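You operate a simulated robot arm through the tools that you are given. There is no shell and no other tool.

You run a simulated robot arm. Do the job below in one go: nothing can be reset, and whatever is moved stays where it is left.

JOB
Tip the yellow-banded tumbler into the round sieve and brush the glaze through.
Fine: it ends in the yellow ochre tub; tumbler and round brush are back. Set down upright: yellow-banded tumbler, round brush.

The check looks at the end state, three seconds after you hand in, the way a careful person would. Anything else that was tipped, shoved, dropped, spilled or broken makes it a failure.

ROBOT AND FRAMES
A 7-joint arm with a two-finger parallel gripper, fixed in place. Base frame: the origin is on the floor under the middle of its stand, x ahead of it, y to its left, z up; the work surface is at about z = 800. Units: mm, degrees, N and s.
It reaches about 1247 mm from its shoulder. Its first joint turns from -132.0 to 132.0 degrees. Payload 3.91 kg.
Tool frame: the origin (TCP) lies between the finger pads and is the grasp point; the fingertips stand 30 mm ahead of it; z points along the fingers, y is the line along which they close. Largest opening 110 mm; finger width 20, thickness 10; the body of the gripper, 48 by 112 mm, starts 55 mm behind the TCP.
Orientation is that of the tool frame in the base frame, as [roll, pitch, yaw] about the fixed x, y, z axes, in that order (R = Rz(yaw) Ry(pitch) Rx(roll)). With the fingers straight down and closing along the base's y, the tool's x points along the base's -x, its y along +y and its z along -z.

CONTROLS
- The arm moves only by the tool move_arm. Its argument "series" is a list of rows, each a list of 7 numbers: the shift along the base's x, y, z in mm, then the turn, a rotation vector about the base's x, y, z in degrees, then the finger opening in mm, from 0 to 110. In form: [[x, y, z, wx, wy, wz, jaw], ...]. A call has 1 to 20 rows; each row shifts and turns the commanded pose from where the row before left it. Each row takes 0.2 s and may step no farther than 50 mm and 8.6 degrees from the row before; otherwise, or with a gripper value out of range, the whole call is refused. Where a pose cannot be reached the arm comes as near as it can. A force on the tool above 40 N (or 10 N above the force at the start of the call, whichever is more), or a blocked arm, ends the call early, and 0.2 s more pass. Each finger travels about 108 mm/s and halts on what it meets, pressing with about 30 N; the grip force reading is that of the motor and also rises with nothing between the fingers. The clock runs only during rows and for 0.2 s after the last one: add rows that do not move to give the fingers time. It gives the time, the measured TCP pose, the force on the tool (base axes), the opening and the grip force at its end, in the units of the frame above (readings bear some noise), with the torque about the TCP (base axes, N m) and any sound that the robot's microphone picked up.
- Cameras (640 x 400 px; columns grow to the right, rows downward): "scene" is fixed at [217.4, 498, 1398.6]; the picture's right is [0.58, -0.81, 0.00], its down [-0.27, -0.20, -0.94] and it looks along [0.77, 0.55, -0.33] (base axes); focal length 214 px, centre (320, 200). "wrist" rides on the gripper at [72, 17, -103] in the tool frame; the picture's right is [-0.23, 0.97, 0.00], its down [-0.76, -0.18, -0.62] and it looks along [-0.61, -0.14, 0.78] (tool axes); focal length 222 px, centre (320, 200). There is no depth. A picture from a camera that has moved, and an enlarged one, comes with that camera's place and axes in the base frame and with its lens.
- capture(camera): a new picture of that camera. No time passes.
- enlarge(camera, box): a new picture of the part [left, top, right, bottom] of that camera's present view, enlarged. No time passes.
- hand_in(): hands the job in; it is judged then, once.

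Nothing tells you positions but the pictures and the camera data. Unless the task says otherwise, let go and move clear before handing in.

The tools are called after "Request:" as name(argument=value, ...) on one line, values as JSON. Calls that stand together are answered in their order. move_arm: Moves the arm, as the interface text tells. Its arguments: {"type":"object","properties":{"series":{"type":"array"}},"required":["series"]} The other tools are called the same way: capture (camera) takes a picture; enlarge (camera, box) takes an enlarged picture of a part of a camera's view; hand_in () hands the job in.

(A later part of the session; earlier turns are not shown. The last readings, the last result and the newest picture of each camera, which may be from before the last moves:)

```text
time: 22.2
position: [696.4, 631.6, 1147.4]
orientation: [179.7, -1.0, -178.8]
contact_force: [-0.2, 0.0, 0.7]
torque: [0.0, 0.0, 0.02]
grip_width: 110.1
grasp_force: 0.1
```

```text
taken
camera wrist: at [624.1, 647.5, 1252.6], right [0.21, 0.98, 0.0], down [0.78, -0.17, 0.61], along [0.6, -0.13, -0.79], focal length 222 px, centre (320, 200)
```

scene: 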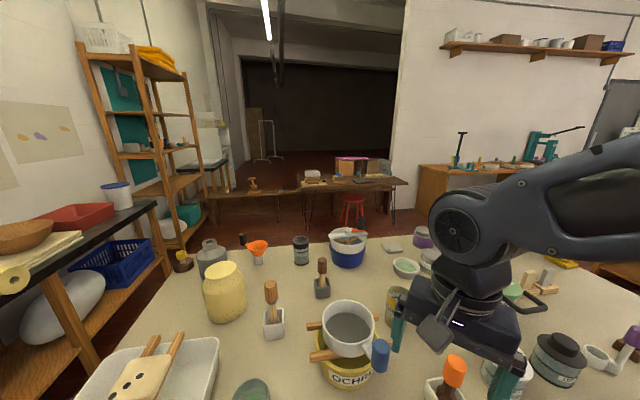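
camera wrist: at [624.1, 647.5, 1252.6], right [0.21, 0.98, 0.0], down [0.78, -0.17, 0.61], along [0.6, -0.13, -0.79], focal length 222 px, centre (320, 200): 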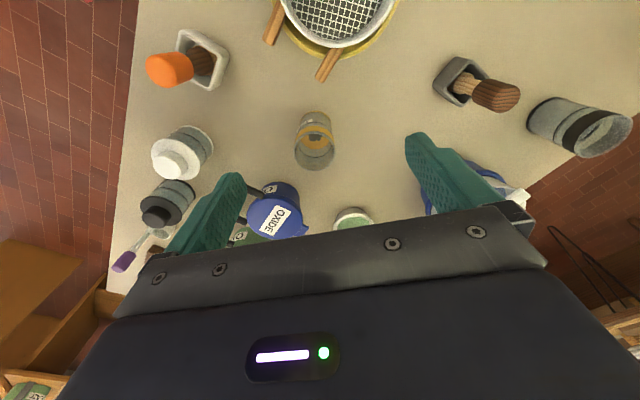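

Request:
enlarge(camera="wrist", box=[175, 25, 235, 95])

Request:
enlarge(camera="wrist", box=[425, 50, 485, 115])

Request:
enlarge(camera="wrist", box=[285, 100, 350, 180])

```text
5.71 times, centred on (205, 60) of wrist
camera zoom: at [624.1, 647.5, 1252.6], right [0.21, 0.98, 0.0], down [0.78, -0.17, 0.61], along [0.6, -0.13, -0.79], focal length 1269 px, centre (977, 1000)
```

zoom: 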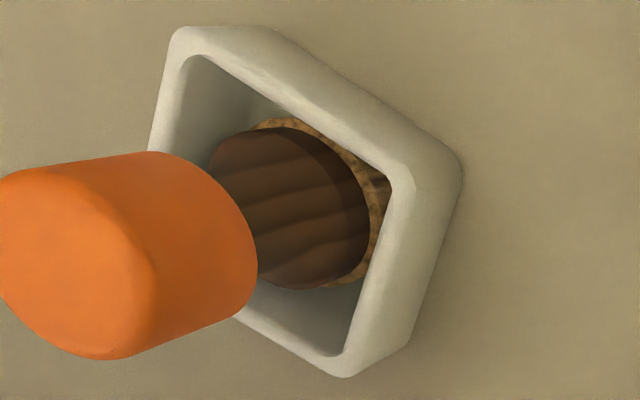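

```text
6.15 times, centred on (455, 82) of wrist
camera zoom: at [624.1, 647.5, 1252.6], right [0.21, 0.98, 0.0], down [0.78, -0.17, 0.61], along [0.6, -0.13, -0.79], focal length 1367 px, centre (-511, 923)
```

zoom: 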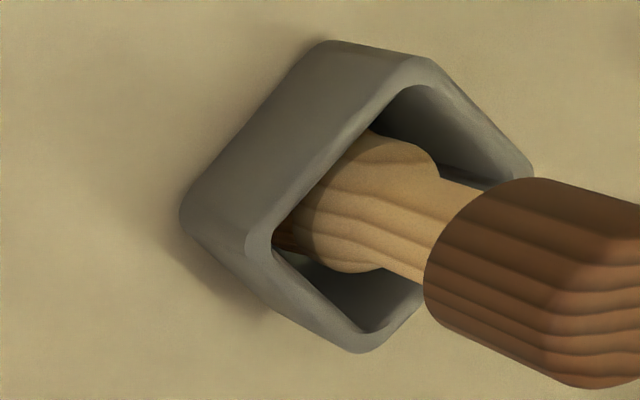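

```text
5.00 times, centred on (318, 140) of wrist
camera zoom: at [624.1, 647.5, 1252.6], right [0.21, 0.98, 0.0], down [0.78, -0.17, 0.61], along [0.6, -0.13, -0.79], focal length 1111 px, centre (332, 500)
```

zoom: 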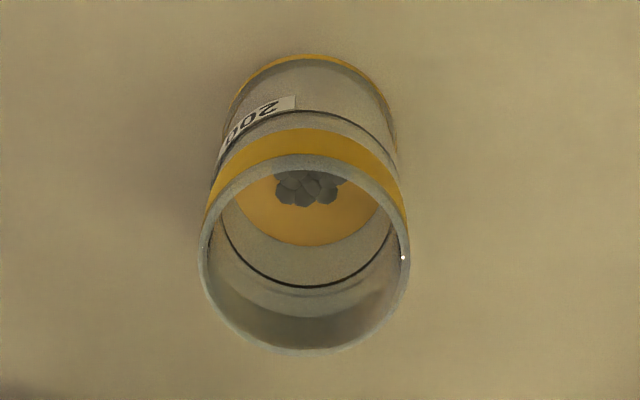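

Request:
enlarge(camera="wrist", box=[300, 110, 335, 160])

Request:
enlarge(camera="wrist", box=[185, 38, 220, 80])

Request:
enlarge(camera="wrist", box=[445, 65, 475, 100])

Request:
enlarge(camera="wrist", box=[260, 0, 420, 90])

```text
8.00 times, centred on (318, 135) of wrist
camera zoom: at [624.1, 647.5, 1252.6], right [0.21, 0.98, 0.0], down [0.78, -0.17, 0.61], along [0.6, -0.13, -0.79], focal length 1777 px, centre (340, 720)
```

zoom: 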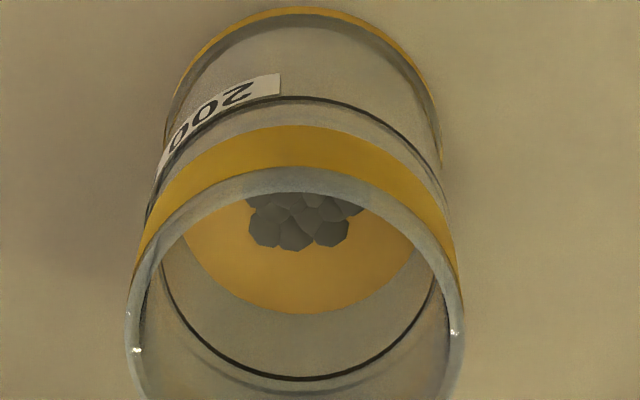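

```text
9.52 times, centred on (202, 59) of wrist
camera zoom: at [624.1, 647.5, 1252.6], right [0.21, 0.98, 0.0], down [0.78, -0.17, 0.61], along [0.6, -0.13, -0.79], focal length 2116 px, centre (1439, 1543)
```

zoom: 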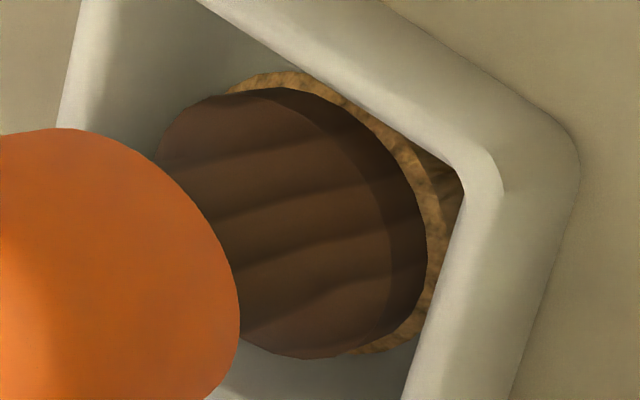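

```text
11.43 times, centred on (460, 82) of wrist
camera zoom: at [624.1, 647.5, 1252.6], right [0.21, 0.98, 0.0], down [0.78, -0.17, 0.61], along [0.6, -0.13, -0.79], focal length 2538 px, centre (-1280, 1543)
```

zoom: 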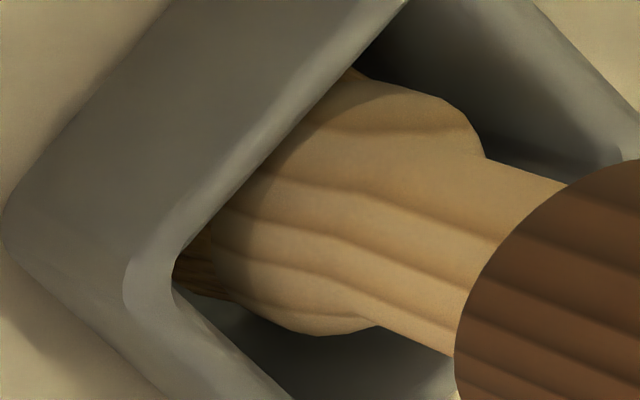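

```text
4.00 times, centred on (340, 45) of wrist
camera zoom: at [624.1, 647.5, 1252.6], right [0.21, 0.98, 0.0], down [0.78, -0.17, 0.61], along [0.6, -0.13, -0.79], focal length 888 px, centre (240, 820)
```

zoom: 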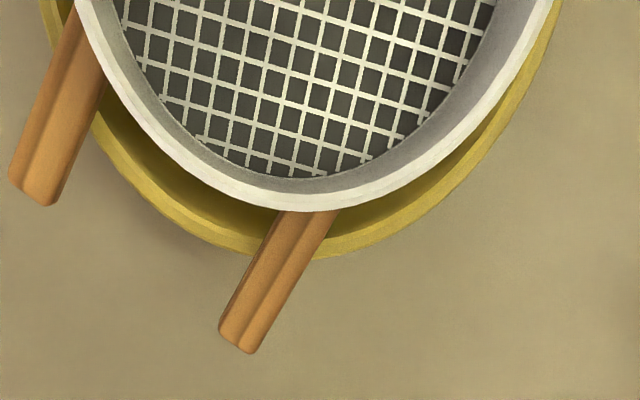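

Request:
move_arm(series=[[-31, 23, 0, 0, 0, 0, 110], [-31, 23, 0, 0, 0, 0, 110], [-31, 23, 0, 0, 0, 0, 110], [-31, 22, 0, 0, 0, 0, 110], [0, 0, 0, 0, 0, 0, 110]])

Request:
capture(camera="wrist")

Request:
enlarge(camera="wrist", box=[395, 0, 475, 60])

```text
time: 23.4
position: [571.7, 724.5, 1148.5]
orientation: [179.8, -1.1, -178.9]
contact_force: [0.0, -0.4, 0.0]
torque: [0.0, 0.0, 0.04]
grip_width: 110.0
grasp_force: 0.1
```

```text
taken
camera wrist: at [500.0, 738.7, 1253.6], right [0.21, 0.98, 0.0], down [0.78, -0.16, 0.61], along [0.6, -0.13, -0.79], focal length 222 px, centre (320, 200)
```

wrist: 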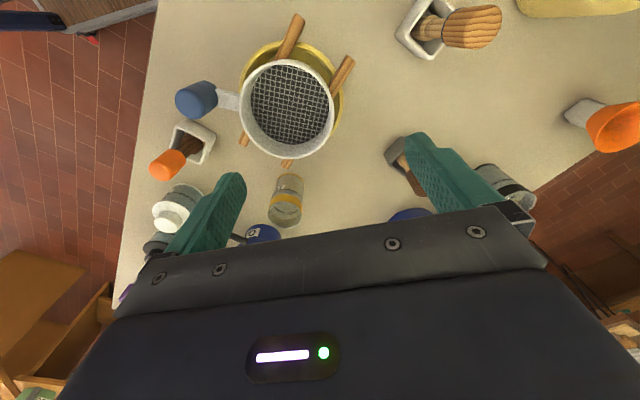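

```text
6.67 times, centred on (435, 30) of wrist
camera zoom: at [500.0, 738.7, 1253.6], right [0.21, 0.98, 0.0], down [0.78, -0.16, 0.61], along [0.6, -0.13, -0.79], focal length 1481 px, centre (-447, 1333)
```

zoom: 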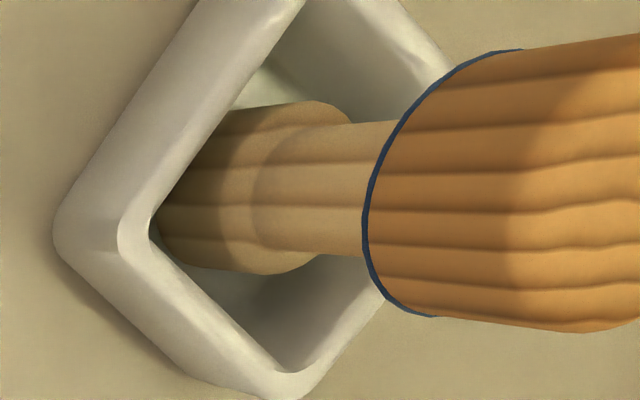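

The orange-handled brush is the one with a round bristle head, while the other two look like solid wooden pestles. The tumbler holds dark glaze lumps, so I'll zoom in on the sieve and tumbler from here to measure them.

Request:
enlarge(camera="wrist", box=[140, 0, 380, 180])

Request:
enlarge(camera="wrist", box=[260, 160, 320, 235])

Request:
enlarge(camera="scene", box=[300, 285, 480, 400])

```text
2.22 times, centred on (260, 90) of wrist
camera zoom: at [500.0, 738.7, 1253.6], right [0.21, 0.98, 0.0], down [0.78, -0.16, 0.61], along [0.6, -0.13, -0.79], focal length 494 px, centre (453, 444)
```

zoom: 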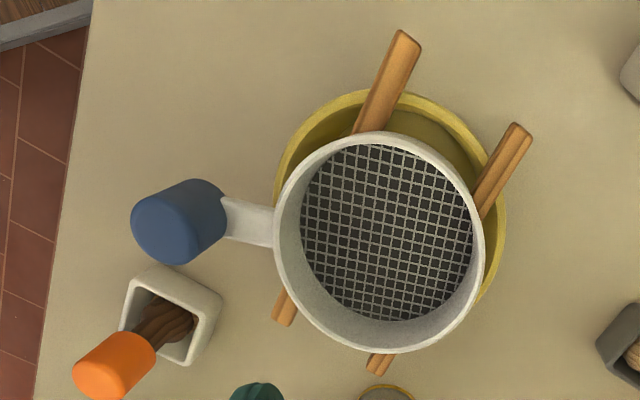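

```text
5.33 times, centred on (290, 198) of wrist
camera zoom: at [500.0, 738.7, 1253.6], right [0.21, 0.98, 0.0], down [0.78, -0.16, 0.61], along [0.6, -0.13, -0.79], focal length 1185 px, centre (480, 213)
```

zoom: 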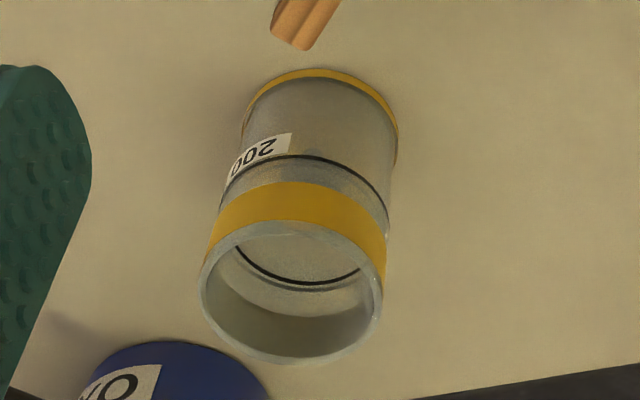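

```text
3.48 times, centred on (390, 342) of scene
camera zoom: at [217.4, 498.0, 1398.6], right [0.58, -0.81, 0.0], down [-0.27, -0.2, -0.94], along [0.77, 0.55, -0.33], focal length 746 px, centre (76, -296)
```

zoom: 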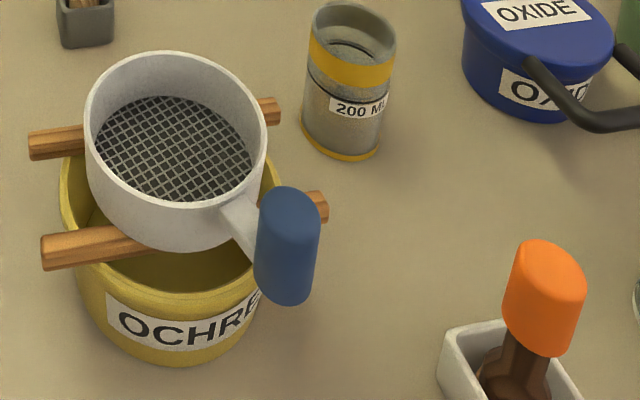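

The sieve rim is centred near (575, 676) at z ≈ 942 with its handle toward −y, and the tumbler stands at about (779, 604) with its rim at z ≈ 917. I'll turn the gripper to face the tumbler, pitched 40° below horizontal, and stop above it.

Request:
move_arm(series=[[30, -20, -5, 0, 0, 7.97, 110], [30, -20, -5, 0, 0, 7.97, 110], [30, -20, -5, 0, 0, 7.97, 110], [18.8, -10.4, -12, 3.52, -7.55, 0, 110], [18.8, -10.4, -12, 3.52, -7.55, 0, 110], [18.8, -10.4, -12, 3.52, -7.55, 0, 110], [18.8, -10.4, -12, 3.52, -7.55, 0, 110], [18.8, -10.4, -12, 3.52, -7.55, 0, 110], [18.8, -10.4, -12, 3.52, -7.55, 0, 110], [0, 0, 0, 0, 0, 0, 110]])

Request:
capture(camera="wrist")

Request:
capture(camera="scene")

```text
time: 25.6
position: [775.0, 601.8, 1061.1]
orientation: [179.8, 49.1, -155.0]
contact_force: [0.3, -0.4, 0.5]
torque: [0.0, 0.01, 0.01]
grip_width: 110.2
grasp_force: 0.0
```

```text
taken
camera wrist: at [653.6, 563.3, 1074.1], right [-0.28, 0.94, 0.17], down [0.1, -0.15, 0.98], along [0.95, 0.29, -0.05], focal length 222 px, centre (320, 200)
```

wrist: 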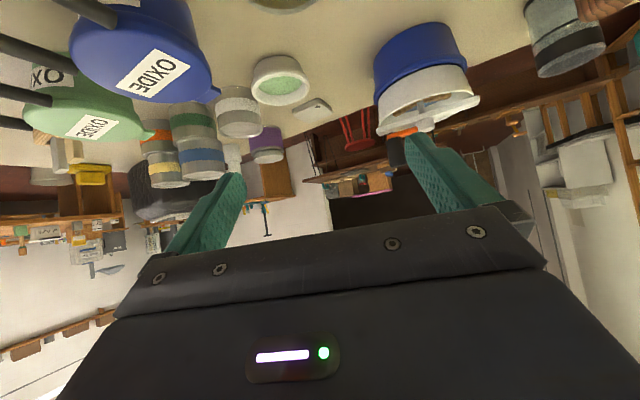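

```text
taken
```

scene: 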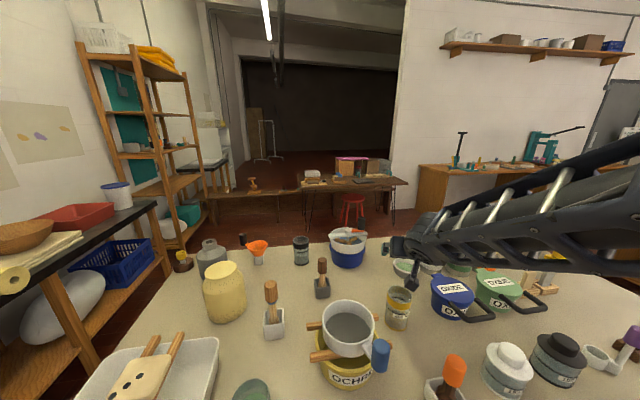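

Request:
move_arm(series=[[0, 0, -35, 0, 0, 0, 110], [0, 0, -35, 0, 0, 0, 110], [0, 0, -26, 0, 0, 0, 110], [0, 0, 0, 0, 0, 0, 110]])

Request:
enlarge(camera="scene", box=[360, 220, 520, 340])

Request:
capture(camera="wrist")

```text
time: 26.6
position: [777.6, 602.8, 966.4]
orientation: [179.7, 49.1, -154.8]
contact_force: [-0.1, -0.1, 1.0]
torque: [0.03, -0.02, 0.0]
grip_width: 110.0
grasp_force: 0.1
```

```text
3.33 times, centred on (440, 280) of scene
camera zoom: at [217.4, 498.0, 1398.6], right [0.58, -0.81, 0.0], down [-0.27, -0.2, -0.94], along [0.77, 0.55, -0.33], focal length 715 px, centre (-80, -67)
```

zoom: 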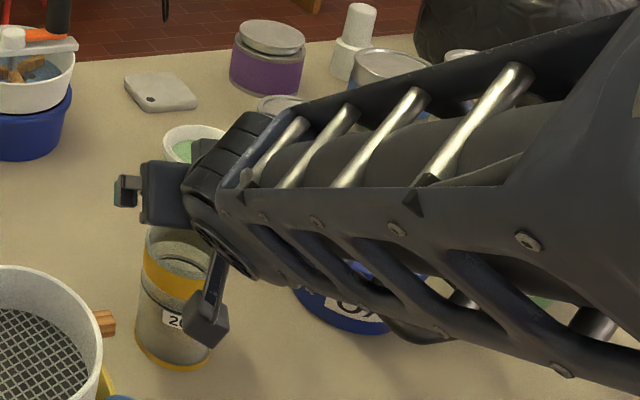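

```text
taken
camera wrist: at [655.2, 563.6, 979.4], right [-0.28, 0.94, 0.17], down [0.1, -0.15, 0.98], along [0.95, 0.29, -0.05], focal length 222 px, centre (320, 200)
```

wrist: 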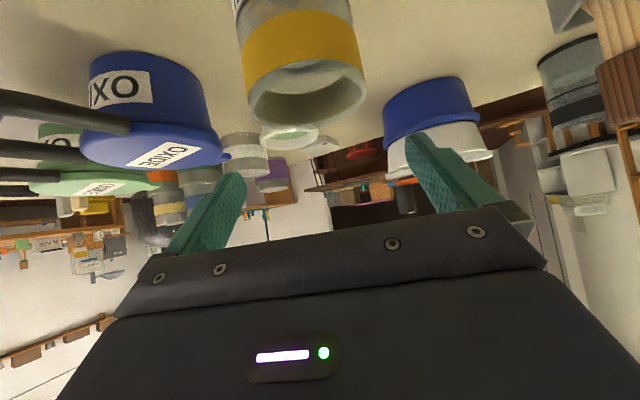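

Request:
move_arm(series=[[-2, -1, -25, 0, 0, 0, 110], [-1, 0, -25, 0, 0, 0, 110], [0, 0, -20, 0, 0, 0, 110], [0, 0, -10, 0, 0, 0, 110], [0, 0, 0, 0, 0, 0, 110]])

Request:
enlarge(camera="scene", box=[360, 240, 480, 340])

Request:
capture(camera="wrist")

```text
time: 27.8
position: [772.9, 600.3, 885.0]
orientation: [179.8, 49.0, -155.0]
contact_force: [-0.1, -0.9, 0.1]
torque: [0.07, 0.04, -0.01]
grip_width: 109.7
grasp_force: 0.1
```

```text
4.00 times, centred on (420, 290) of scene
camera zoom: at [217.4, 498.0, 1398.6], right [0.58, -0.81, 0.0], down [-0.27, -0.2, -0.94], along [0.77, 0.55, -0.33], focal length 858 px, centre (-80, -160)
```

zoom: 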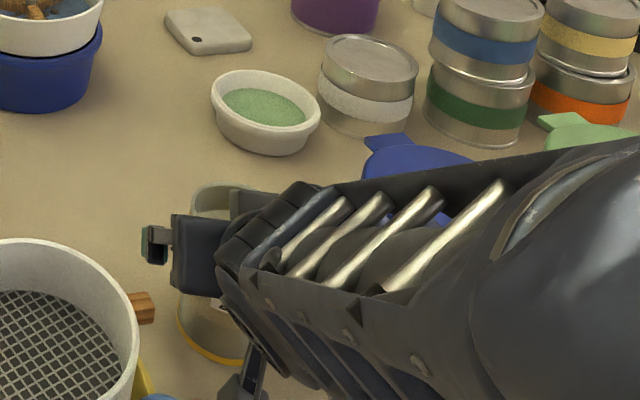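

```text
taken
camera wrist: at [651.5, 563.5, 898.2], right [-0.28, 0.94, 0.17], down [0.1, -0.15, 0.98], along [0.95, 0.29, -0.05], focal length 222 px, centre (320, 200)
```

wrist: 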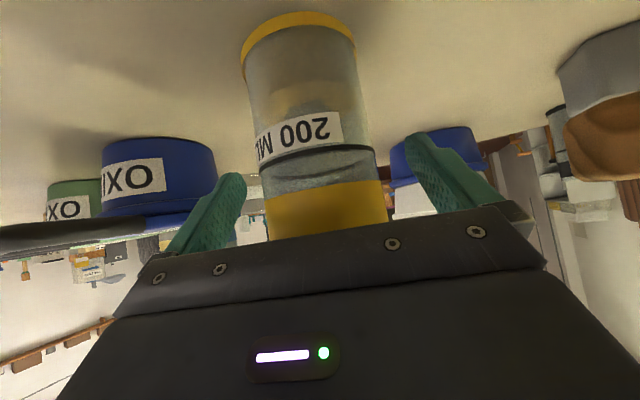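

The tumbler sits centred between the fingers, so I'll close on it now.

Request:
move_arm(series=[[0, 0, 0, 0, 0, 0, 78], [0, 0, 0, 0, 0, 0, 50], [0, 0, 0, 0, 0, 0, 50], [0, 0, 0, 0, 0, 0, 50]])

Request:
capture(camera="wrist")

```text
time: 28.8
position: [771.9, 602.1, 885.0]
orientation: [179.8, 49.1, -154.9]
contact_force: [-0.3, -0.6, 2.4]
torque: [-0.18, -0.18, -0.02]
grip_width: 60.1
grasp_force: 30.6
```

```text
taken
camera wrist: at [651.5, 563.4, 898.4], right [-0.28, 0.94, 0.17], down [0.1, -0.15, 0.98], along [0.95, 0.29, -0.05], focal length 222 px, centre (320, 200)
```

wrist: 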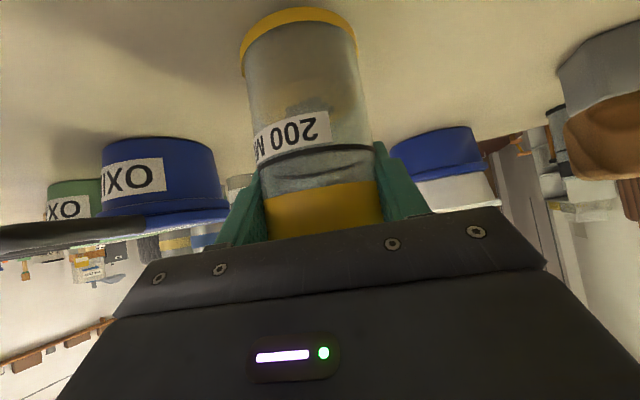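

Request:
move_arm(series=[[0, 0, 5, 0, 0, 0, 50], [0, 0, 10, 0, 0, 0, 50], [0, 0, 20, 0, 0, 0, 50], [0, 0, 25, 0, 0, 0, 50], [0, 0, 0, 0, 0, 0, 50]])

Request:
capture(camera="wrist")

Request:
enlarge(camera="scene", box=[340, 220, 480, 340])

```text
time: 30.0
position: [772.4, 599.9, 943.8]
orientation: [179.7, 49.0, -154.9]
contact_force: [0.4, 1.3, -3.0]
torque: [-0.05, 0.04, -0.01]
grip_width: 60.5
grasp_force: 29.7
```

```text
taken
camera wrist: at [650.1, 562.2, 957.8], right [-0.28, 0.94, 0.17], down [0.1, -0.15, 0.98], along [0.95, 0.29, -0.06], focal length 222 px, centre (320, 200)
```

wrist: 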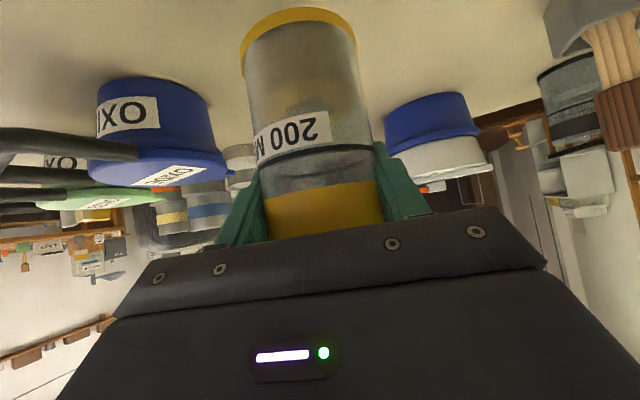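

```text
3.33 times, centred on (410, 280) of scene
camera zoom: at [217.4, 498.0, 1398.6], right [0.58, -0.81, 0.0], down [-0.27, -0.2, -0.94], along [0.77, 0.55, -0.33], focal length 715 px, centre (20, -67)
```

zoom: 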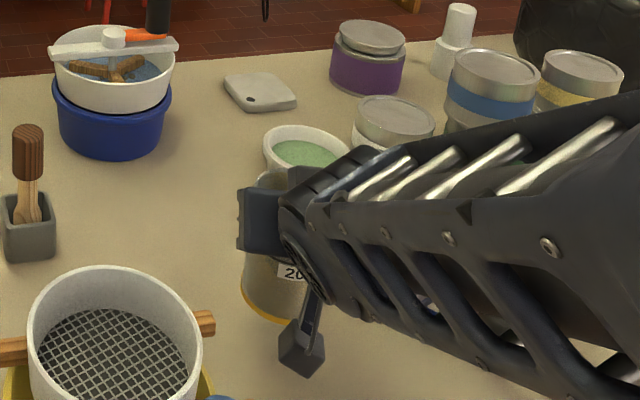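

The tumbler is lifted and held firmly, with about 3 N of load. I'll carry it upright over to the sieve, turning the gripper so that pouring keeps it clear of the sieve handle.

Request:
move_arm(series=[[0, 0, 46, 0, 0, 0, 50], [0, 0, 46, 0, 0, 0, 50], [0, 0, 46, 0, 0, 0, 50], [-30, 12, 0, 0, 0, -6.4, 50], [-30, 12, 0, 0, 0, -6.4, 50], [-30, 12, 0, 0, 0, -6.4, 50], [-30, 12, 0, 0, 0, -6.4, 50], [-30, 12, 0, 0, 0, -6.4, 50], [-30, 11, 0, 0, 0, -6.4, 50], [-33, 11, 0, 0, 0, -6.6, 50], [0, 0, 0, 0, 0, 0, 50]])

Request:
capture(camera="wrist")

Request:
capture(camera="scene")

```text
time: 32.4
position: [557.7, 683.1, 1082.7]
orientation: [179.8, 48.9, 160.1]
contact_force: [0.1, 0.0, -1.8]
torque: [-0.02, 0.05, -0.06]
grip_width: 60.5
grasp_force: 29.8
```

```text
taken
camera wrist: at [444.7, 741.9, 1096.9], right [0.47, 0.87, 0.17], down [-0.03, -0.18, 0.98], along [0.88, -0.47, -0.05], focal length 222 px, centre (320, 200)
```

wrist: 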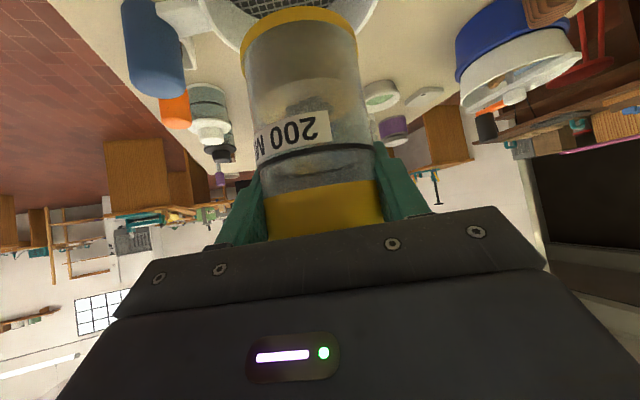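

```text
taken
```

scene: 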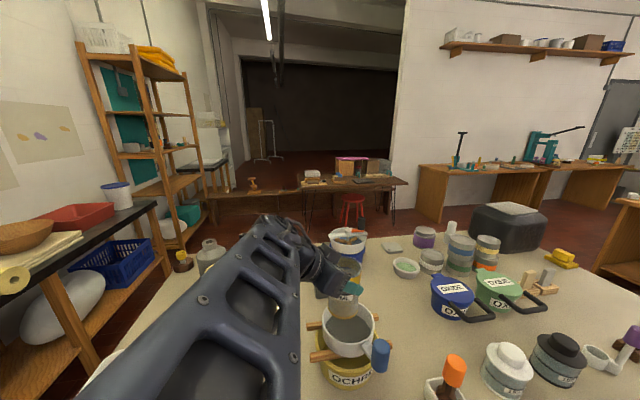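

The tumbler is upright over the sieve and clear of its rim. I'll start tipping it about the finger axis, a little at a time.

Request:
move_arm(series=[[0, 0, 0, 2.74, 7.52, 0, 50], [0, 0, 0, 2.74, 7.52, 0, 50], [0, 0, 0, 2.74, 7.52, 0, 50], [0, 0, 0, 2.74, 7.52, 0, 50], [0, 0, 0, 2.74, 7.52, 0, 50], [0, 0, 0, 0, 0, 0, 50]])

Request:
enlarge(camera="scene", box=[260, 220, 460, 380])

```text
time: 33.8
position: [560.6, 683.1, 1082.0]
orientation: [179.8, 8.9, 160.2]
contact_force: [0.0, 0.7, -1.6]
torque: [-0.06, -0.06, -0.04]
grip_width: 60.5
grasp_force: 30.1
```

```text
2.50 times, centred on (360, 300) of scene
camera zoom: at [217.4, 498.0, 1398.6], right [0.58, -0.81, 0.0], down [-0.27, -0.2, -0.94], along [0.77, 0.55, -0.33], focal length 536 px, centre (220, -50)
```

zoom: 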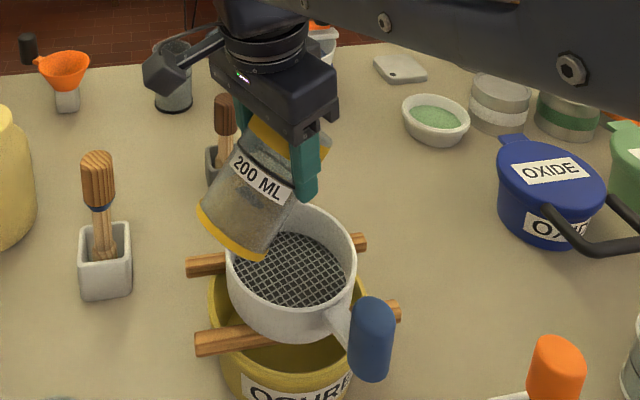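

Request:
move_arm(series=[[0, 0, 0, 2.74, 7.52, 0, 50], [0, 0, 0, 2.74, 7.52, 0, 50], [0, 0, 0, 2.74, 7.52, 0, 50], [0, 0, 0, 2.74, 7.52, 0, 50], [0, 0, 0, 2.74, 7.52, 0, 50], [0, 0, 0, 0, 0, 0, 50]])

Request:
enlarge(camera="scene", box=[260, 220, 460, 380])

Request:
capture(camera="wrist")

```text
time: 35.2
position: [559.8, 683.1, 1081.8]
orientation: [179.7, -31.1, 160.1]
contact_force: [0.3, 0.0, -1.6]
torque: [-0.04, -0.08, -0.02]
grip_width: 60.2
grasp_force: 30.0
```

```text
2.50 times, centred on (360, 300) of scene
camera zoom: at [217.4, 498.0, 1398.6], right [0.58, -0.81, 0.0], down [-0.27, -0.2, -0.94], along [0.77, 0.55, -0.33], focal length 536 px, centre (220, -50)
```

zoom: 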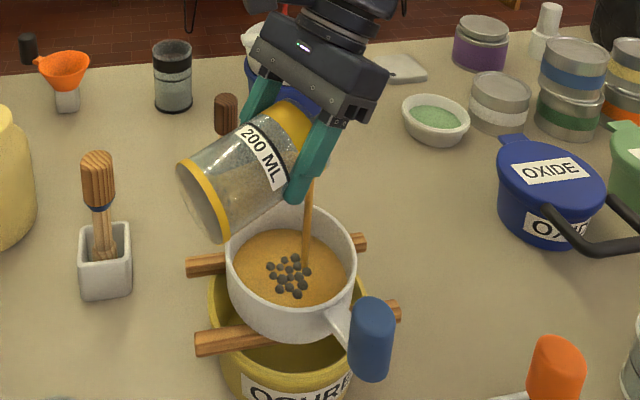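

```text
taken
camera wrist: at [556.6, 701.6, 1209.5], right [0.52, 0.85, -0.11], down [0.85, -0.5, 0.14], along [0.06, -0.17, -0.98], focal length 222 px, centre (320, 200)
```

wrist: 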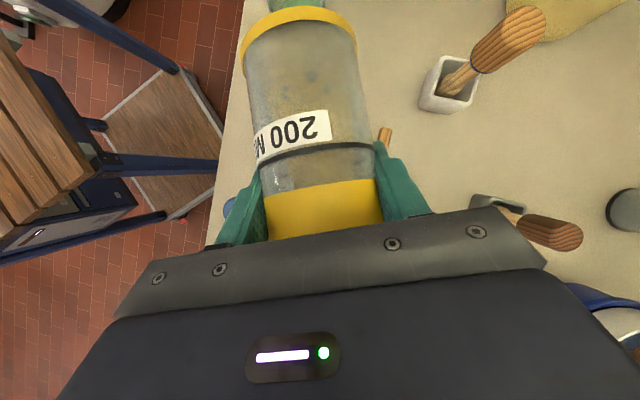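

Yellow glaze and dark lumps are streaming into the sieve as planned. I'll keep tipping slowly and come lower so nothing splashes.

Request:
move_arm(series=[[0, 0, -8, 1.37, 3.76, 0, 50], [0, 0, -8, 1.37, 3.76, 0, 50], [0, 0, -8, 1.37, 3.76, 0, 50], [0, 0, -8, 1.37, 3.76, 0, 50], [0, 0, -10, 1.37, 3.76, 0, 50]])

Request:
enlarge(camera="scene", box=[260, 220, 460, 380])

```text
time: 36.4
position: [557.8, 682.2, 1040.7]
orientation: [179.6, -51.0, 160.1]
contact_force: [-0.1, -0.2, 0.3]
torque: [0.02, -0.09, -0.02]
grip_width: 60.1
grasp_force: 30.0
```

```text
2.50 times, centred on (360, 300) of scene
camera zoom: at [217.4, 498.0, 1398.6], right [0.58, -0.81, 0.0], down [-0.27, -0.2, -0.94], along [0.77, 0.55, -0.33], focal length 536 px, centre (220, -50)
```

zoom: 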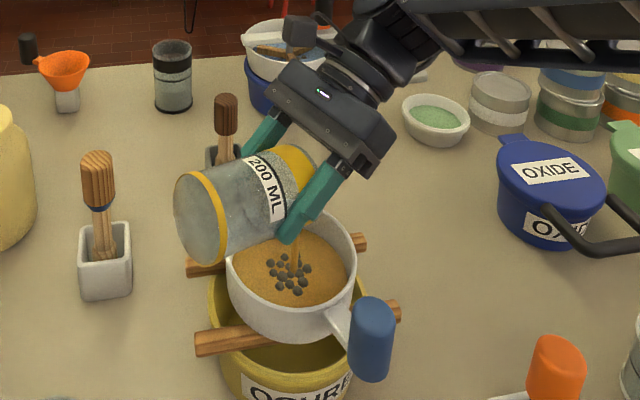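

Request:
move_arm(series=[[0, 0, -7, 1.71, 4.7, 0, 50], [0, 0, -7, 1.71, 4.7, 0, 50], [0, 0, -5, 1.71, 4.7, 0, 50], [0, 0, -3, 1.71, 4.7, 0, 50], [0, 0, 0, 1.71, 4.7, 0, 50], [0, 0, 0, 1.71, 4.7, 0, 50], [0, 0, 0, 0, 0, 0, 50], [0, 0, 0, 0, 0, 0, 50]])

Request:
enlarge(camera="scene", box=[260, 220, 460, 380])

Request:
capture(camera="wrist")

```text
time: 38.2
position: [559.7, 683.0, 1017.2]
orientation: [179.6, -81.1, 160.2]
contact_force: [1.0, 0.2, -0.3]
torque: [0.0, -0.06, 0.0]
grip_width: 60.2
grasp_force: 29.8
```

```text
2.50 times, centred on (360, 300) of scene
camera zoom: at [217.4, 498.0, 1398.6], right [0.58, -0.81, 0.0], down [-0.27, -0.2, -0.94], along [0.77, 0.55, -0.33], focal length 536 px, centre (220, -50)
```

zoom: 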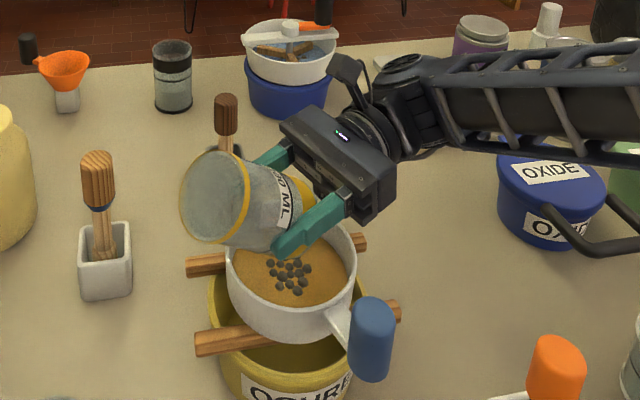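

```text
taken
camera wrist: at [649.1, 667.5, 1106.0], right [0.37, 0.9, -0.22], down [0.63, -0.42, -0.66], along [-0.69, 0.1, -0.72], focal length 222 px, centre (320, 200)
```

wrist: 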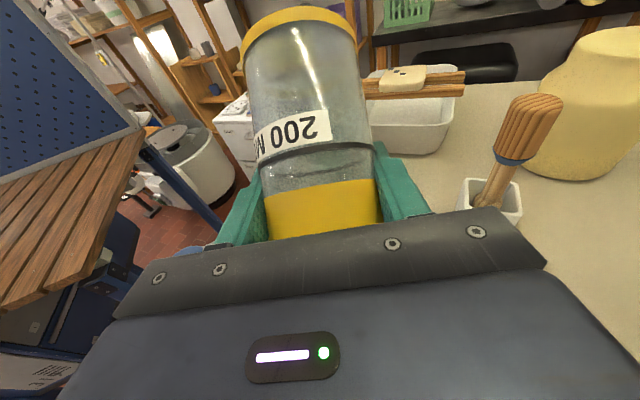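

Request:
move_arm(series=[[0, 0, 0, 1.71, 4.7, 0, 50], [0, 0, 0, 1.71, 4.7, 0, 50], [0, 0, 0, 0, 0, 0, 50], [0, 0, 0, 0, 0, 0, 50], [0, 0, 0, 0, 0, 0, 50], [0, 0, 0, 0, 0, 0, 50], [0, 0, 0, 0, 0, 0, 50], [0, 0, 0, 0, 0, 0, 50]])

Request:
enlarge(camera="scene", box=[290, 260, 410, 380])

Request:
enlarge(camera="wrist", box=[230, 0, 400, 240])

```text
time: 40.0
position: [558.7, 682.1, 1016.5]
orientation: [0.7, -89.0, -20.9]
contact_force: [0.1, -0.4, -1.2]
torque: [-0.04, -0.04, 0.02]
grip_width: 60.1
grasp_force: 30.2
```

```text
3.33 times, centred on (350, 320) of scene
camera zoom: at [217.4, 498.0, 1398.6], right [0.58, -0.81, 0.0], down [-0.27, -0.2, -0.94], along [0.77, 0.55, -0.33], focal length 715 px, centre (220, -200)
```

zoom: 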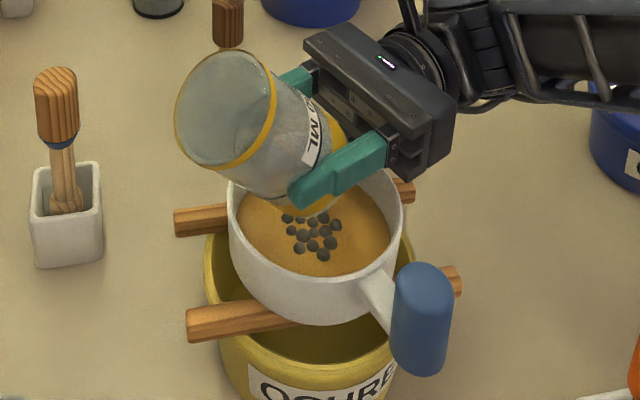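

```text
1.67 times, centred on (315, 120) of wrist
camera zoom: at [662.3, 662.6, 1088.7], right [0.33, 0.92, -0.23], down [0.51, -0.38, -0.77], along [-0.79, 0.14, -0.59], focal length 370 px, centre (328, 333)
```

zoom: 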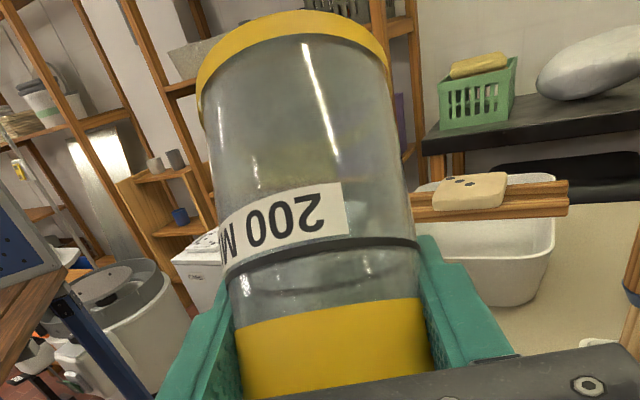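

The tumbler is empty and the glaze with its lumps is sitting in the sieve. I'll turn the tumbler back upright over the sieve.

Request:
move_arm(series=[[0, 0, 13, -2.74, -7.52, 0, 50], [0, 0, 13, -2.74, -7.52, 0, 50], [0, 0, 13, -2.74, -7.52, 0, 50], [0, 0, 13, -2.74, -7.52, 0, 50], [0, 0, 13, -2.74, -7.52, 0, 50], [0, 0, 0, -2.74, -7.52, 0, 50], [0, 0, 0, -2.74, -7.52, 0, 50], [0, 0, 0, -2.74, -7.52, 0, 50], [0, 0, 0, -2.74, -7.52, 0, 50], [0, 0, 0, -2.74, -7.52, 0, 50], [0, 0, 0, -2.74, -7.52, 0, 50], [0, 0, 0, -2.74, -7.52, 0, 50], [0, 0, 0, -2.74, -7.52, 0, 50], [0, 0, 0, -2.74, -7.52, 0, 50], [0, 0, 0, -2.74, -7.52, 0, 50], [0, 0, 0, -2.74, -7.52, 0, 50], [0, 0, 0, -2.74, -7.52, 0, 50], [0, 0, 0, -1.37, -3.76, 0, 50], [0, 0, 0, 0, 0, 0, 50]])

Request:
capture(camera="scene")

Request:
capture(camera="wrist")

```text
time: 44.0
position: [560.0, 683.3, 1081.9]
orientation: [179.8, 49.2, 159.9]
contact_force: [-0.6, 0.1, -0.3]
torque: [-0.01, 0.02, 0.01]
grip_width: 60.2
grasp_force: 30.4
```

```text
taken
```

scene: 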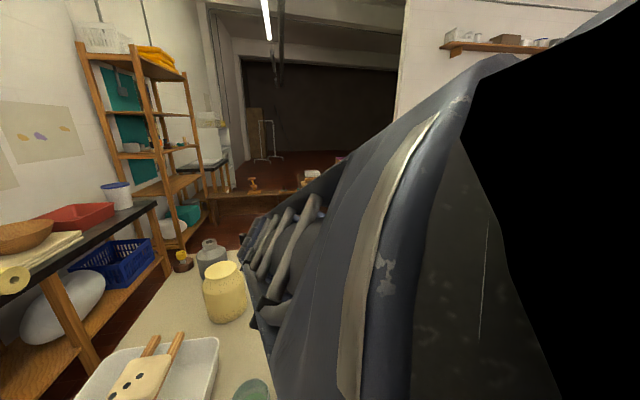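

```text
taken
camera wrist: at [445.9, 741.1, 1096.3], right [0.47, 0.87, 0.17], down [-0.03, -0.18, 0.98], along [0.88, -0.47, -0.05], focal length 222 px, centre (320, 200)
```

wrist: 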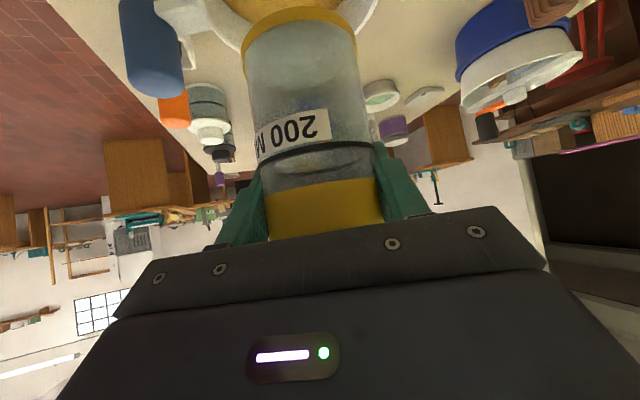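

Request:
move_arm(series=[[30, -12, 0, 0, 0, 6.4, 50], [30, -12, 0, 0, 0, 6.4, 50], [30, -12, 0, 0, 0, 6.4, 50], [30, -12, 0, 0, 0, 6.4, 50], [30, -12, 0, 0, 0, 6.4, 50], [30, -11, 0, 0, 0, 6.4, 50], [33, -11, 0, 0, 0, 6.6, 50], [0, 0, 0, 0, 0, 0, 50]])

Request:
capture(camera="scene")

Request:
capture(camera="wrist")

```text
time: 45.8
position: [772.0, 601.5, 1086.0]
orientation: [179.9, 49.2, -154.9]
contact_force: [0.2, -0.2, -1.4]
torque: [0.01, -0.03, -0.03]
grip_width: 60.2
grasp_force: 30.5
```

```text
taken
```

scene: 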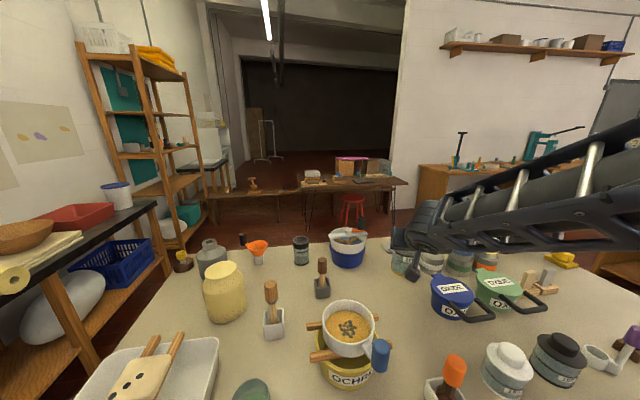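

```text
taken
camera wrist: at [651.0, 564.2, 1099.0], right [-0.28, 0.94, 0.17], down [0.1, -0.15, 0.98], along [0.95, 0.29, -0.05], focal length 222 px, centre (320, 200)
```

wrist: 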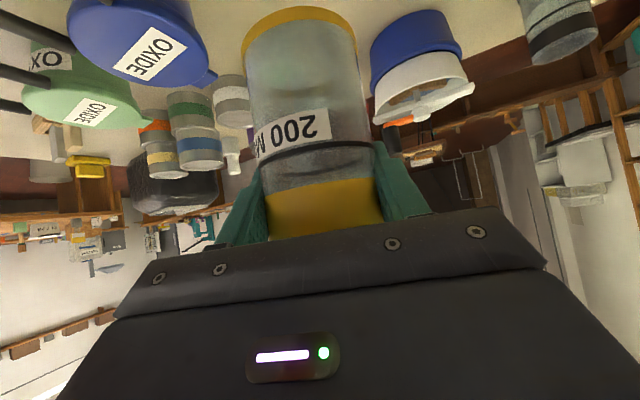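

Request:
move_arm(series=[[0, 0, -45, 0, 0, 0, 50], [0, 0, -45, 0, 0, 0, 50], [0, 0, -45, 0, 0, 0, 50], [0, 0, -40, 0, 0, 0, 50], [0, 0, -14, 0, 0, 0, 50], [0, 0, -6, 0, 0, 0, 50], [0, 0, 0, 0, 0, 0, 50]])

Request:
capture(camera="wrist")

Request:
enlarge(camera="scene", box=[360, 240, 460, 340])

```text
time: 47.4
position: [773.2, 600.1, 888.4]
orientation: [179.8, 49.1, -155.0]
contact_force: [0.3, 0.1, -1.8]
torque: [-0.02, 0.01, -0.01]
grip_width: 60.3
grasp_force: 29.6
```

```text
taken
camera wrist: at [650.3, 563.2, 902.1], right [-0.28, 0.94, 0.17], down [0.1, -0.15, 0.98], along [0.95, 0.29, -0.05], focal length 222 px, centre (320, 200)
```

wrist: 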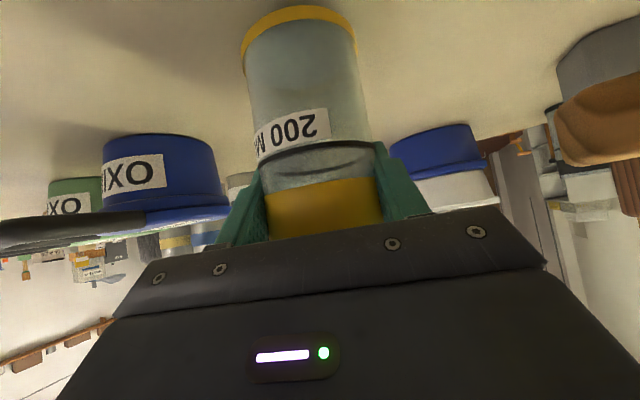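

```text
4.00 times, centred on (410, 290) of scene
camera zoom: at [217.4, 498.0, 1398.6], right [0.58, -0.81, 0.0], down [-0.27, -0.2, -0.94], along [0.77, 0.55, -0.33], focal length 858 px, centre (-40, -160)
```

zoom: 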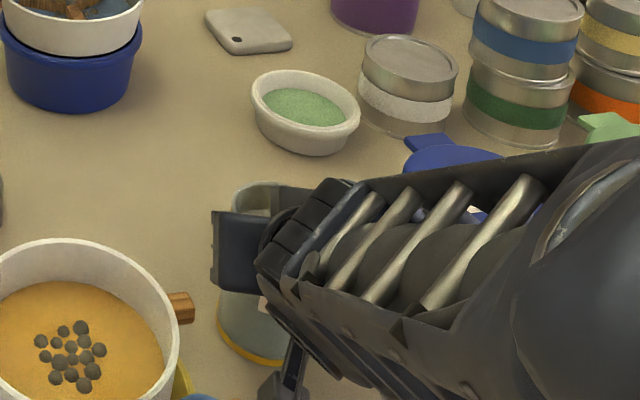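

Request:
move_arm(series=[[0, 0, -1.5, 0, 0, 0, 50], [0, 0, -1, 0, 0, 0, 50]])

Request:
move_arm(series=[[0, 0, -1, 0, 0, 0, 50], [0, 0, 0, 0, 0, 0, 50]])

```text
time: 48.0
position: [772.9, 601.5, 887.8]
orientation: [179.8, 49.1, -155.0]
contact_force: [-3.6, -1.2, 10.6]
torque: [-0.26, -0.18, -0.06]
grip_width: 60.3
grasp_force: 29.7
```

```text
time: 48.6
position: [771.9, 600.7, 886.0]
orientation: [179.7, 49.3, -155.0]
contact_force: [-2.8, 2.7, 19.8]
torque: [-0.08, -0.43, -0.07]
grip_width: 60.0
grasp_force: 30.1
```

The tumbler is touching the table, so I'll ease off the pressure and open the fingers.

Request:
move_arm(series=[[0, 0, 1.8, 0, 0, 0, 50], [0, 0, 0, 0, 0, 0, 50]])

Request:
move_arm(series=[[0, 0, 0, 0, 0, 0, 62], [0, 0, 0, 0, 0, 0, 68], [0, 0, 0, 0, 0, 0, 80], [0, 0, 0, 0, 0, 0, 100], [0, 0, 0, 0, 0, 0, 110], [0, 0, 0, 0, 0, 0, 110]])

Request:
capture(camera="wrist")

```text
time: 49.2
position: [772.0, 600.2, 886.6]
orientation: [179.9, 48.9, -154.9]
contact_force: [-0.4, 4.9, 11.7]
torque: [0.16, -0.32, 0.15]
grip_width: 60.2
grasp_force: 30.6
```

```text
time: 50.6
position: [771.5, 601.9, 885.3]
orientation: [179.8, 49.0, -155.0]
contact_force: [0.1, -0.2, 0.1]
torque: [0.01, 0.01, -0.01]
grip_width: 110.1
grasp_force: 0.2
```

```text
taken
camera wrist: at [650.5, 562.3, 900.0], right [-0.28, 0.94, 0.17], down [0.1, -0.15, 0.98], along [0.95, 0.29, -0.05], focal length 222 px, centre (320, 200)
```

wrist: 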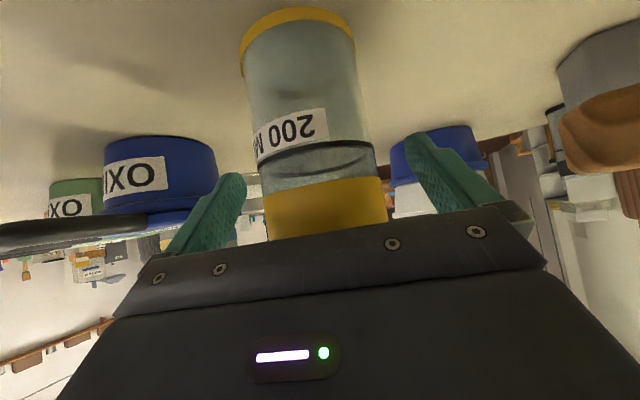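

Request:
move_arm(series=[[-1, 0, 20, 0, 0, 0, 110], [0, 0, 35, 0, 0, 0, 110], [0, 0, 45, 0, 0, 0, 110], [0, 0, 45, 0, 0, 0, 110], [0, 0, 45, 0, 0, 0, 110], [0, 0, 0, 0, 0, 0, 110]])

Request:
capture(camera="scene")

Request:
enlarge(camera="scene", box=[300, 270, 480, 400])

```text
time: 52.0
position: [771.9, 599.2, 1075.6]
orientation: [179.8, 49.0, -154.9]
contact_force: [0.4, -0.3, -0.4]
torque: [-0.02, 0.01, -0.01]
grip_width: 109.7
grasp_force: 0.1
```

```text
taken
```

scene: 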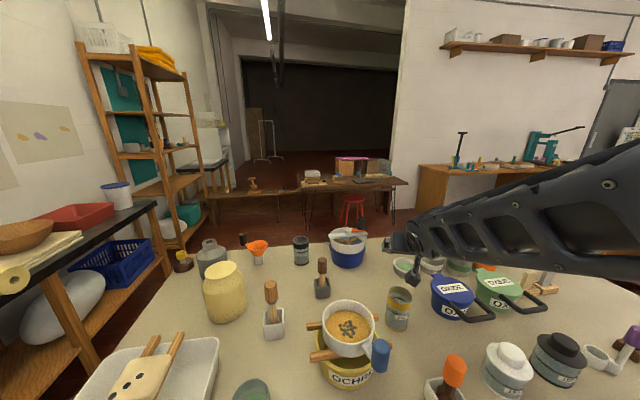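

```text
3.08 times, centred on (390, 335) of scene
camera zoom: at [217.4, 498.0, 1398.6], right [0.58, -0.81, 0.0], down [-0.27, -0.2, -0.94], along [0.77, 0.55, -0.33], focal length 660 px, centre (105, -215)
```

zoom: 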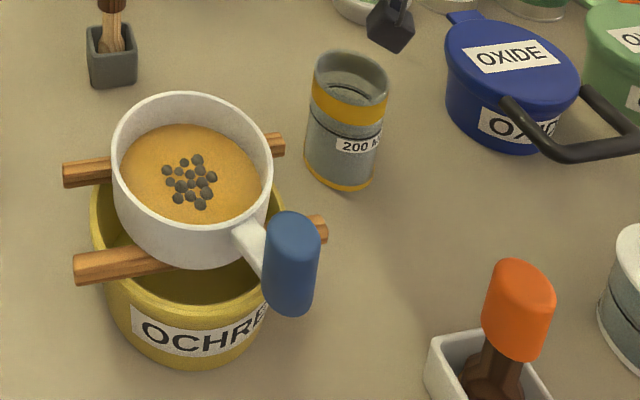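

Request:
move_arm(series=[[-25, -16, 6, -3.45, 7.4, 0, 110], [-25, -16, 6, -3.45, 7.4, 0, 110], [-25, -16, 6, -3.45, 7.4, 0, 110], [-25, -16, 6, -3.45, 7.4, 0, 110], [-25, -16, 6, -3.45, 7.4, 0, 110], [-25, -16, 6, -3.45, 7.4, 0, 110], [-25, -16, 6, 0, 0, -8.35, 110], [-25, -16, 6, 0, 0, -8.35, 110], [-25, -16, 6, 0, 0, -8.35, 110], [0, 0, 0, 0, 0, 0, 110]])

Request:
capture(camera="wrist")

Request:
capture(camera="scene")

```text
time: 54.2
position: [547.3, 457.5, 1129.9]
orientation: [179.8, 0.0, 179.9]
contact_force: [-0.1, 0.5, -0.4]
torque: [-0.01, -0.02, -0.01]
grip_width: 109.7
grasp_force: 0.1
```

```text
taken
camera wrist: at [472.9, 473.9, 1233.7], right [0.23, 0.97, 0.0], down [0.76, -0.18, 0.62], along [0.61, -0.14, -0.78], focal length 222 px, centre (320, 200)
```

wrist: 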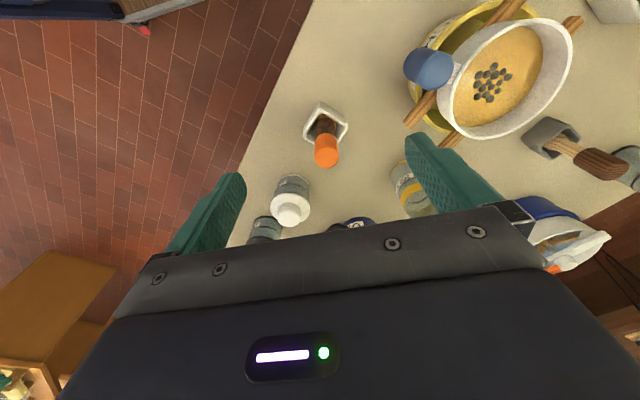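

```text
taken
```

scene: 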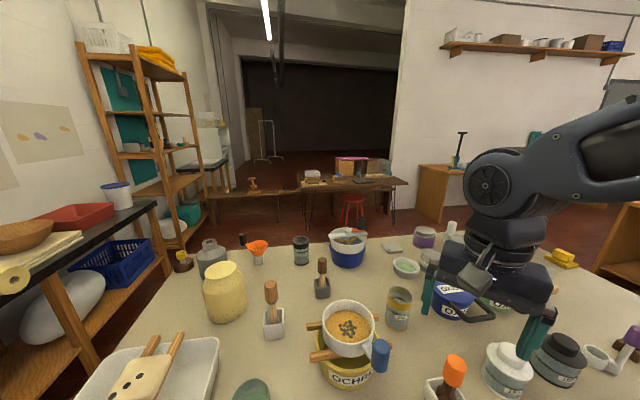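

Request:
enlarge(camera="wrist", box=[295, 95, 355, 175])

Request:
enlarge(camera="scene", box=[415, 345, 480, 400])

```text
5.00 times, centred on (325, 135) of wrist
camera zoom: at [472.9, 473.9, 1233.7], right [0.23, 0.97, 0.0], down [0.76, -0.18, 0.62], along [0.61, -0.14, -0.78], focal length 1111 px, centre (295, 525)
```

zoom: 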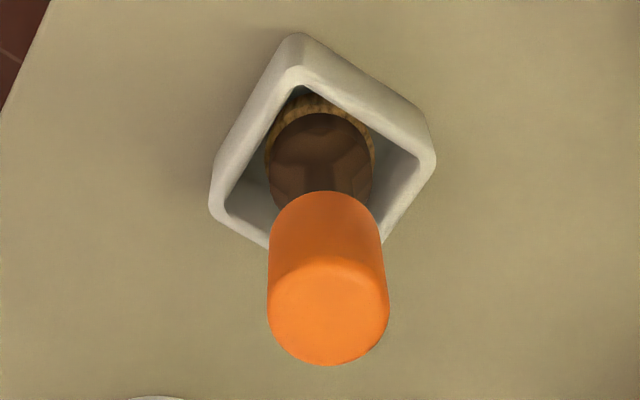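

```text
7.27 times, centred on (448, 372) of scene
camera zoom: at [217.4, 498.0, 1398.6], right [0.58, -0.81, 0.0], down [-0.27, -0.2, -0.94], along [0.77, 0.55, -0.33], focal length 1560 px, centre (-607, -1054)
```

zoom: 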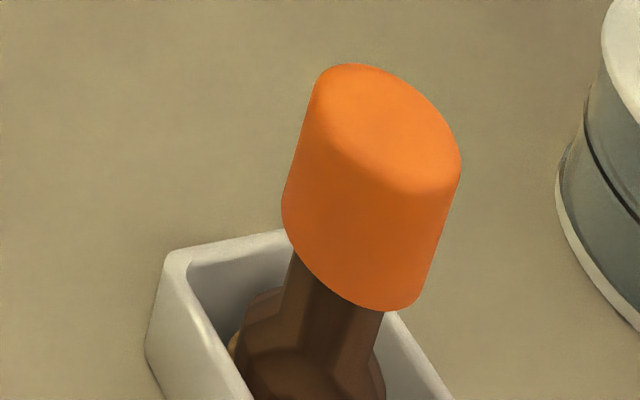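

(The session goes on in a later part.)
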